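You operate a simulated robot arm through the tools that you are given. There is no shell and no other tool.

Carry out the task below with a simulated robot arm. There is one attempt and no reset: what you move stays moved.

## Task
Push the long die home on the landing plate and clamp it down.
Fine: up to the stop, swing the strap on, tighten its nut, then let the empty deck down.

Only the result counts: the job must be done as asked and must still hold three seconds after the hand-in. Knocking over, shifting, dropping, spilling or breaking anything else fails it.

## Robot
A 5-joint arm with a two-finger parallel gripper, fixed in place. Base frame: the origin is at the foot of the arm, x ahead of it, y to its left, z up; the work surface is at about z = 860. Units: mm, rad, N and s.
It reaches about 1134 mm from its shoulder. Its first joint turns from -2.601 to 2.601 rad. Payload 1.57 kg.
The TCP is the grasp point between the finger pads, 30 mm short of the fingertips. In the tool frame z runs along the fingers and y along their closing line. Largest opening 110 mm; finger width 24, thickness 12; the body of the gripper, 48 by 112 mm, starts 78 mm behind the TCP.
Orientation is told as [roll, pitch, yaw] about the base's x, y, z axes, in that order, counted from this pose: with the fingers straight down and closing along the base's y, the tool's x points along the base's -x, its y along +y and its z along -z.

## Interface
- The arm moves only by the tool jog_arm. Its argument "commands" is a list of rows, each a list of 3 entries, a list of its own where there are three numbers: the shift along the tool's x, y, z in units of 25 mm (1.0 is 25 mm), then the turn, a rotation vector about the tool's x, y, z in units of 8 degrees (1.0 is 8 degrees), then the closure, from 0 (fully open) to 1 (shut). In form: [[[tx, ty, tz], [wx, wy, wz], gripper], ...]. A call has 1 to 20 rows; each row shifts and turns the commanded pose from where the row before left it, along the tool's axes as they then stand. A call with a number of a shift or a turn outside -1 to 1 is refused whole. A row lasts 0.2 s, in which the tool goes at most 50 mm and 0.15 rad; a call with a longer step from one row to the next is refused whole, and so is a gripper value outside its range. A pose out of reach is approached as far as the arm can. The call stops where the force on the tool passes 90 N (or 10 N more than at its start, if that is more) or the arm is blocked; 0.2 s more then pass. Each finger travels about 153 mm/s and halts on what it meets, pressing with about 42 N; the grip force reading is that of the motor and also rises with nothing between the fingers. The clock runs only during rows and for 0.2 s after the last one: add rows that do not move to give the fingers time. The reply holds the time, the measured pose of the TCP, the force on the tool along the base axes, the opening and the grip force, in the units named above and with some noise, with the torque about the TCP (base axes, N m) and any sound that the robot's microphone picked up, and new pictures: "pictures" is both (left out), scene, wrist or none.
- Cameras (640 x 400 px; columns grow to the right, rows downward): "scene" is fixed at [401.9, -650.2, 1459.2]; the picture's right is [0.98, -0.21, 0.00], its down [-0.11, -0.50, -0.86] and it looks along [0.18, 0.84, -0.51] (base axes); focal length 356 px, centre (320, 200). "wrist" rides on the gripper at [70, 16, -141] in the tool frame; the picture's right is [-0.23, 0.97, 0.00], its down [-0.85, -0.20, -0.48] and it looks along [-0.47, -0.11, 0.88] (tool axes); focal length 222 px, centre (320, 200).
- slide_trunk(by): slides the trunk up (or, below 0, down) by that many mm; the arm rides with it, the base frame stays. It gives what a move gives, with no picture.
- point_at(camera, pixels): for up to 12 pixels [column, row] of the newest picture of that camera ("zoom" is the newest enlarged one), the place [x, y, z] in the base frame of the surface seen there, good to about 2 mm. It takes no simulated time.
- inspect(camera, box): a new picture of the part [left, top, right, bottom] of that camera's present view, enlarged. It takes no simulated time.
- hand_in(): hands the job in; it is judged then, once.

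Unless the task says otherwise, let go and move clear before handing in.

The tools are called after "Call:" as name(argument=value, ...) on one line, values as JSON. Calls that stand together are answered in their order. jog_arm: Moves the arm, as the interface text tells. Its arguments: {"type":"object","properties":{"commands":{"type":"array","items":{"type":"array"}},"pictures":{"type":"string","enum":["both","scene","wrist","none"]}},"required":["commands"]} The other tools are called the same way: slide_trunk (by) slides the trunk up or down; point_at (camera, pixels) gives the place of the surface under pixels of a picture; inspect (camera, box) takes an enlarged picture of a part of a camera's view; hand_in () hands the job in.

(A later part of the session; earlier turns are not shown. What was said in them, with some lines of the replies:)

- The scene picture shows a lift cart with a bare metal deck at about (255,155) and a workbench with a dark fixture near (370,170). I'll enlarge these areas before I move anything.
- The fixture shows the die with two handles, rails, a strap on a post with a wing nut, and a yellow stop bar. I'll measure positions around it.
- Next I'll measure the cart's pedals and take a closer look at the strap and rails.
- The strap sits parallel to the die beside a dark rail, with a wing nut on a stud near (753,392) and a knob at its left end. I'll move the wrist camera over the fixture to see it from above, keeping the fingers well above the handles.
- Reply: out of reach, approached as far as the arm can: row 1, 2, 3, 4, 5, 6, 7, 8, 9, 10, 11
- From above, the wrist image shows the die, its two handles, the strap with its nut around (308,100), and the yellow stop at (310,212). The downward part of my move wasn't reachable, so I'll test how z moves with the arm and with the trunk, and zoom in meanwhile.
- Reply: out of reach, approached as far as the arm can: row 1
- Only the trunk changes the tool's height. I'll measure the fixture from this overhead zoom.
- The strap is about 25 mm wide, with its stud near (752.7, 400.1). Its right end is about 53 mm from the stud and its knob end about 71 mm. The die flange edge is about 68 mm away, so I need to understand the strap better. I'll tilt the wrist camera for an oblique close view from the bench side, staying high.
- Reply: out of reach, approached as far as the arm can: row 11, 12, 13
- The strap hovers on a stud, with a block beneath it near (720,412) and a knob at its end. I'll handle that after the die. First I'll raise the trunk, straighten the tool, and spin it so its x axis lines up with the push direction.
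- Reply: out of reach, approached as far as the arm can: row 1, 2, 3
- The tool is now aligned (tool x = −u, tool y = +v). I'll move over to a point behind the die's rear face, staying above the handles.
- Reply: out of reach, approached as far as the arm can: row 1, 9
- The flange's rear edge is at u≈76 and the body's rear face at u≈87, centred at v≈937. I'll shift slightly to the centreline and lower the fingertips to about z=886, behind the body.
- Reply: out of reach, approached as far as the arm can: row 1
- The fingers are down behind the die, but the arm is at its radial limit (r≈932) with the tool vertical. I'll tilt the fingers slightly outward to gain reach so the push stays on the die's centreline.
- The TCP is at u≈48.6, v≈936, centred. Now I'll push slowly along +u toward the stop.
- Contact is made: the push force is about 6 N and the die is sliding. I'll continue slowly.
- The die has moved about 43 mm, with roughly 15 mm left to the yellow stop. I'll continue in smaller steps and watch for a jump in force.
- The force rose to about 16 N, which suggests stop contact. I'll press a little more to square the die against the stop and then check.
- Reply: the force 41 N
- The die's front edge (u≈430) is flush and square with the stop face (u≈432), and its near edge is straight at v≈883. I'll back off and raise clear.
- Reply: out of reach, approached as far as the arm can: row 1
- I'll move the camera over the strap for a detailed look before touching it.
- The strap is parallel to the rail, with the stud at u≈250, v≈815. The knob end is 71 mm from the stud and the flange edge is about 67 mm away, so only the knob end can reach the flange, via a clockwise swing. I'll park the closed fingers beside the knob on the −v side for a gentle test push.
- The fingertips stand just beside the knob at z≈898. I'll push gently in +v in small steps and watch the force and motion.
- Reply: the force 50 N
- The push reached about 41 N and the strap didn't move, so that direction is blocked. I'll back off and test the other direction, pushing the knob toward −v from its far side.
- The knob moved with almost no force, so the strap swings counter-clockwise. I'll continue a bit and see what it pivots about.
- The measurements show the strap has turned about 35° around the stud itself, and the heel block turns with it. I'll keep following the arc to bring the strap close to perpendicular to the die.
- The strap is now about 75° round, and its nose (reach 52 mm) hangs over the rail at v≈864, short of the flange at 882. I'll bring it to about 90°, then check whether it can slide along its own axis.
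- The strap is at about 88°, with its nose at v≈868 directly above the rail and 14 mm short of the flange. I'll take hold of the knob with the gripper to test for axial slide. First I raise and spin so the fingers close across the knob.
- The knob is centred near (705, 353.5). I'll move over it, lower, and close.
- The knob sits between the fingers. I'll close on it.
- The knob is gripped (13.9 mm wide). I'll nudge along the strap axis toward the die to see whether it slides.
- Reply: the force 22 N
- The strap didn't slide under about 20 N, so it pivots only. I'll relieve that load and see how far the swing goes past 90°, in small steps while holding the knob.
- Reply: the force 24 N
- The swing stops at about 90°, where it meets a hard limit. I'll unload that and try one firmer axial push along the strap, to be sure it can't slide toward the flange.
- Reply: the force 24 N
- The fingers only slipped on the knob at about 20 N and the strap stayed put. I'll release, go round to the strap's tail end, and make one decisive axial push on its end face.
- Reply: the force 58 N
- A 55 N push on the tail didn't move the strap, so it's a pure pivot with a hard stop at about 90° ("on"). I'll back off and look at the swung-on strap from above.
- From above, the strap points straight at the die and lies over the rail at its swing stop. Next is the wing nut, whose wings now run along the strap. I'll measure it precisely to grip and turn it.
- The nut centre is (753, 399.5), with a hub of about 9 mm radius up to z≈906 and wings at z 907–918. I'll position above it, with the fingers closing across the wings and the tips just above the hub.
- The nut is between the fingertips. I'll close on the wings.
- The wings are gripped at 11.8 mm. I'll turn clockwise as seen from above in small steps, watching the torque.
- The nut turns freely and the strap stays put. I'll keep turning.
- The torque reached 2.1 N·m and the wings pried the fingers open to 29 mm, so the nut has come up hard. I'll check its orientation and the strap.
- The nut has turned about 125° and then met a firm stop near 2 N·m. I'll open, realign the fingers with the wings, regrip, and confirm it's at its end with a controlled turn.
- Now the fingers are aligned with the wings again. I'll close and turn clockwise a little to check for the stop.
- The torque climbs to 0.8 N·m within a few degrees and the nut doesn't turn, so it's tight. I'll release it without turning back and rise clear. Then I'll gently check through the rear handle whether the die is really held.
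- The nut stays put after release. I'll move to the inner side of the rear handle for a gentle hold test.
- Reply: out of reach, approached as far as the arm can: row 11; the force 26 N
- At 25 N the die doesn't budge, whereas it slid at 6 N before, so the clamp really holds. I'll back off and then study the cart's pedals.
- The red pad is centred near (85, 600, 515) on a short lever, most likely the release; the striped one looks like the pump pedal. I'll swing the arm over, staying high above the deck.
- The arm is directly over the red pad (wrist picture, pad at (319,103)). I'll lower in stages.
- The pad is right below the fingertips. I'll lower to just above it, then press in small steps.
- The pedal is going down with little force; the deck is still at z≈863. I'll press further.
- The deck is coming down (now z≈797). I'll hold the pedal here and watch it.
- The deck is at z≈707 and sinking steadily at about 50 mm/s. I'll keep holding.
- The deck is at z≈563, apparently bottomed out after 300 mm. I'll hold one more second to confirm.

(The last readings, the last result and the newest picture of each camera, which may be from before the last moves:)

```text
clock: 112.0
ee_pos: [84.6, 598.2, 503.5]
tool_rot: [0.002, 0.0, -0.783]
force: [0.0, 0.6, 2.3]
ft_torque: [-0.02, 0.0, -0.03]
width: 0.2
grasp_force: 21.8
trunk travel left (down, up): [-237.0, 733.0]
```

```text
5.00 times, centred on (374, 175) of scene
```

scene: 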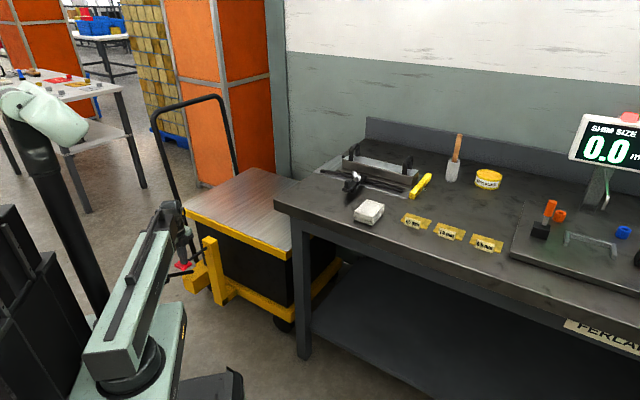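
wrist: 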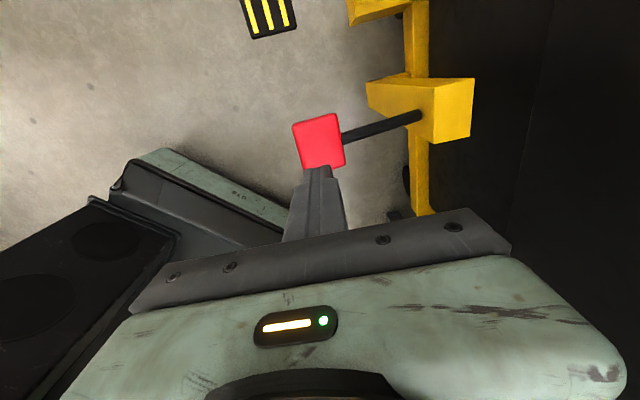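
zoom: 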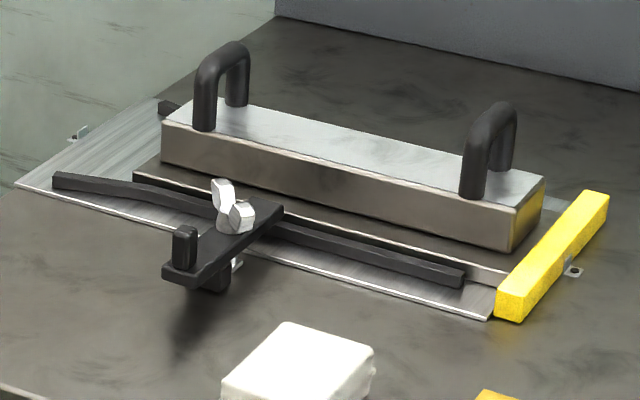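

The deck has settled at z≈563, and the die, strap and nut are unchanged. I'll lift off the pedal and move clear.

Call:
slide_trunk(by=40)

Call:
slide_trunk(by=200)

Call:
jog_arm(commands=[[[0, 0, 0], [0, 0, 0], 1], [[0, 0, 0], [0, 0, 0], 1], [[0, 0, 0], [0, 0, 0], 1], [[0, 0, 0], [0, 0, 0], 1], [[0, 0, 0], [0, 0, 0], 1]])

Call:
point_at(camera="scene", pixels=[[245, 190], [245, 210], [230, 215], [260, 200]])

Call:
inspect(camera="scene", box=[326, 150, 438, 200])

Call:
inspect(camera="scene", box=[130, 190, 290, 290])

```text
clock: 112.9
ee_pos: [83.5, 597.6, 542.8]
tool_rot: [0.001, 0.001, -0.785]
force: [-0.9, -0.4, 1.1]
ft_torque: [-0.02, 0.09, -0.03]
width: 0.0
grasp_force: 21.1
trunk travel left (down, up): [-277.0, 693.0]
```

```text
clock: 115.0
ee_pos: [84.7, 599.2, 743.7]
tool_rot: [0.002, -0.001, -0.782]
force: [-0.9, -0.4, 0.1]
ft_torque: [0.02, -0.01, 0.01]
width: 0.0
grasp_force: 21.1
trunk travel left (down, up): [-477.0, 493.0]
```

```text
clock: 116.2
ee_pos: [83.9, 597.2, 743.1]
tool_rot: [0.0, -0.001, -0.785]
force: [0.4, 0.7, 0.4]
ft_torque: [0.02, -0.01, 0.01]
width: 0.0
grasp_force: 21.6
trunk travel left (down, up): [-477.0, 493.0]
```

scene: 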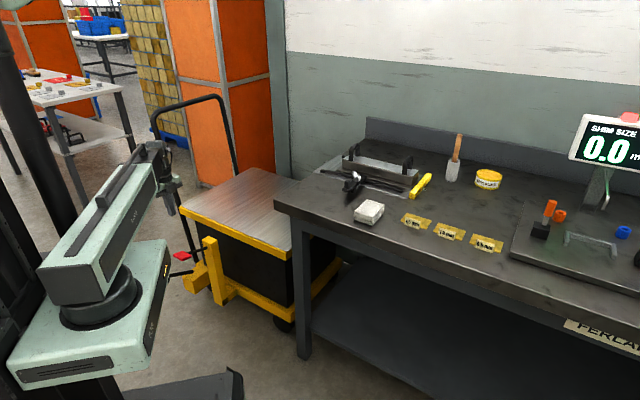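
wrist: 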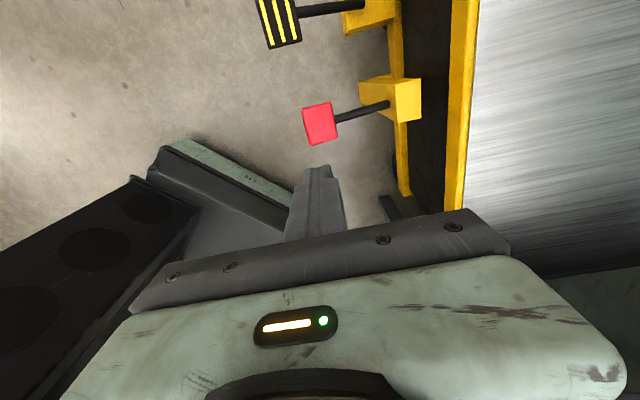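

```text
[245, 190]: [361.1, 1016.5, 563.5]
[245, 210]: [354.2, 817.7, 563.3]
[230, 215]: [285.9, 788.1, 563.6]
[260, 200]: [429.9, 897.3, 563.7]
```

```text
5.71 times, centred on (382, 175) of scene
```

zoom: 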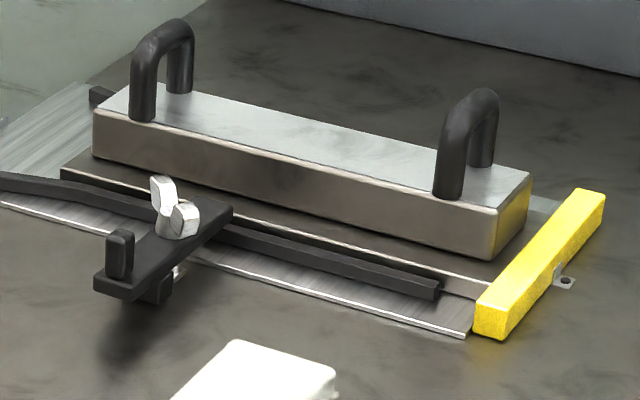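

```text
4.00 times, centred on (210, 240) of scene
```

zoom: 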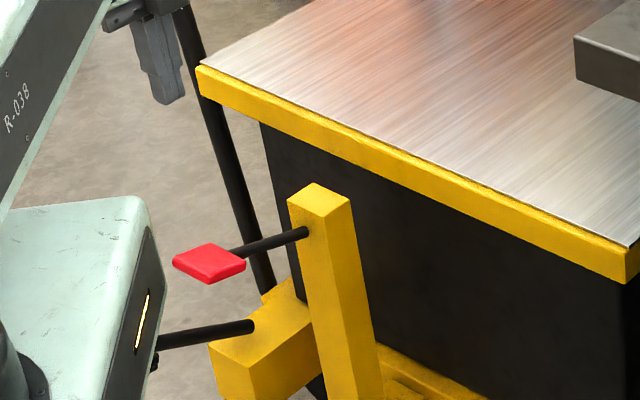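

The pedal has returned and the deck rests at z≈563. The die is flush at the stop, the strap is across with its nut tight, and the arm is clear. Nothing else on the bench has moved, so I'm handing in.

Call:
hand_in()

```text
The job is handed in.
```

The job is done and handed in: the die is home and clamped, and the empty deck is down. I don't have the verdict yet.

- **Die:** It is pushed up to the yellow stop. Its front edge measured flush and square with the stop, within about 2 mm.
- **Strap:** It is swung a quarter turn to its own hard stop. At that stop its nose lies over the guide rail and does not visibly reach onto the die's flange. It would not slide further, even at 55 N.
- **Nut:** I turned it clockwise about 125° until it came up hard at roughly 2 N·m.
- **Clamp check:** The die did not move at about 25 N, where it had slid at about 6 N before clamping. So it is held, despite how the strap looks.
- **Deck:** I held the red pedal until the deck stopped, going from z ≈ 863 to z ≈ 563. It stayed there after I let the pedal up.

The arm is clear of the cart and bench, and I saw nothing else on the bench moved.
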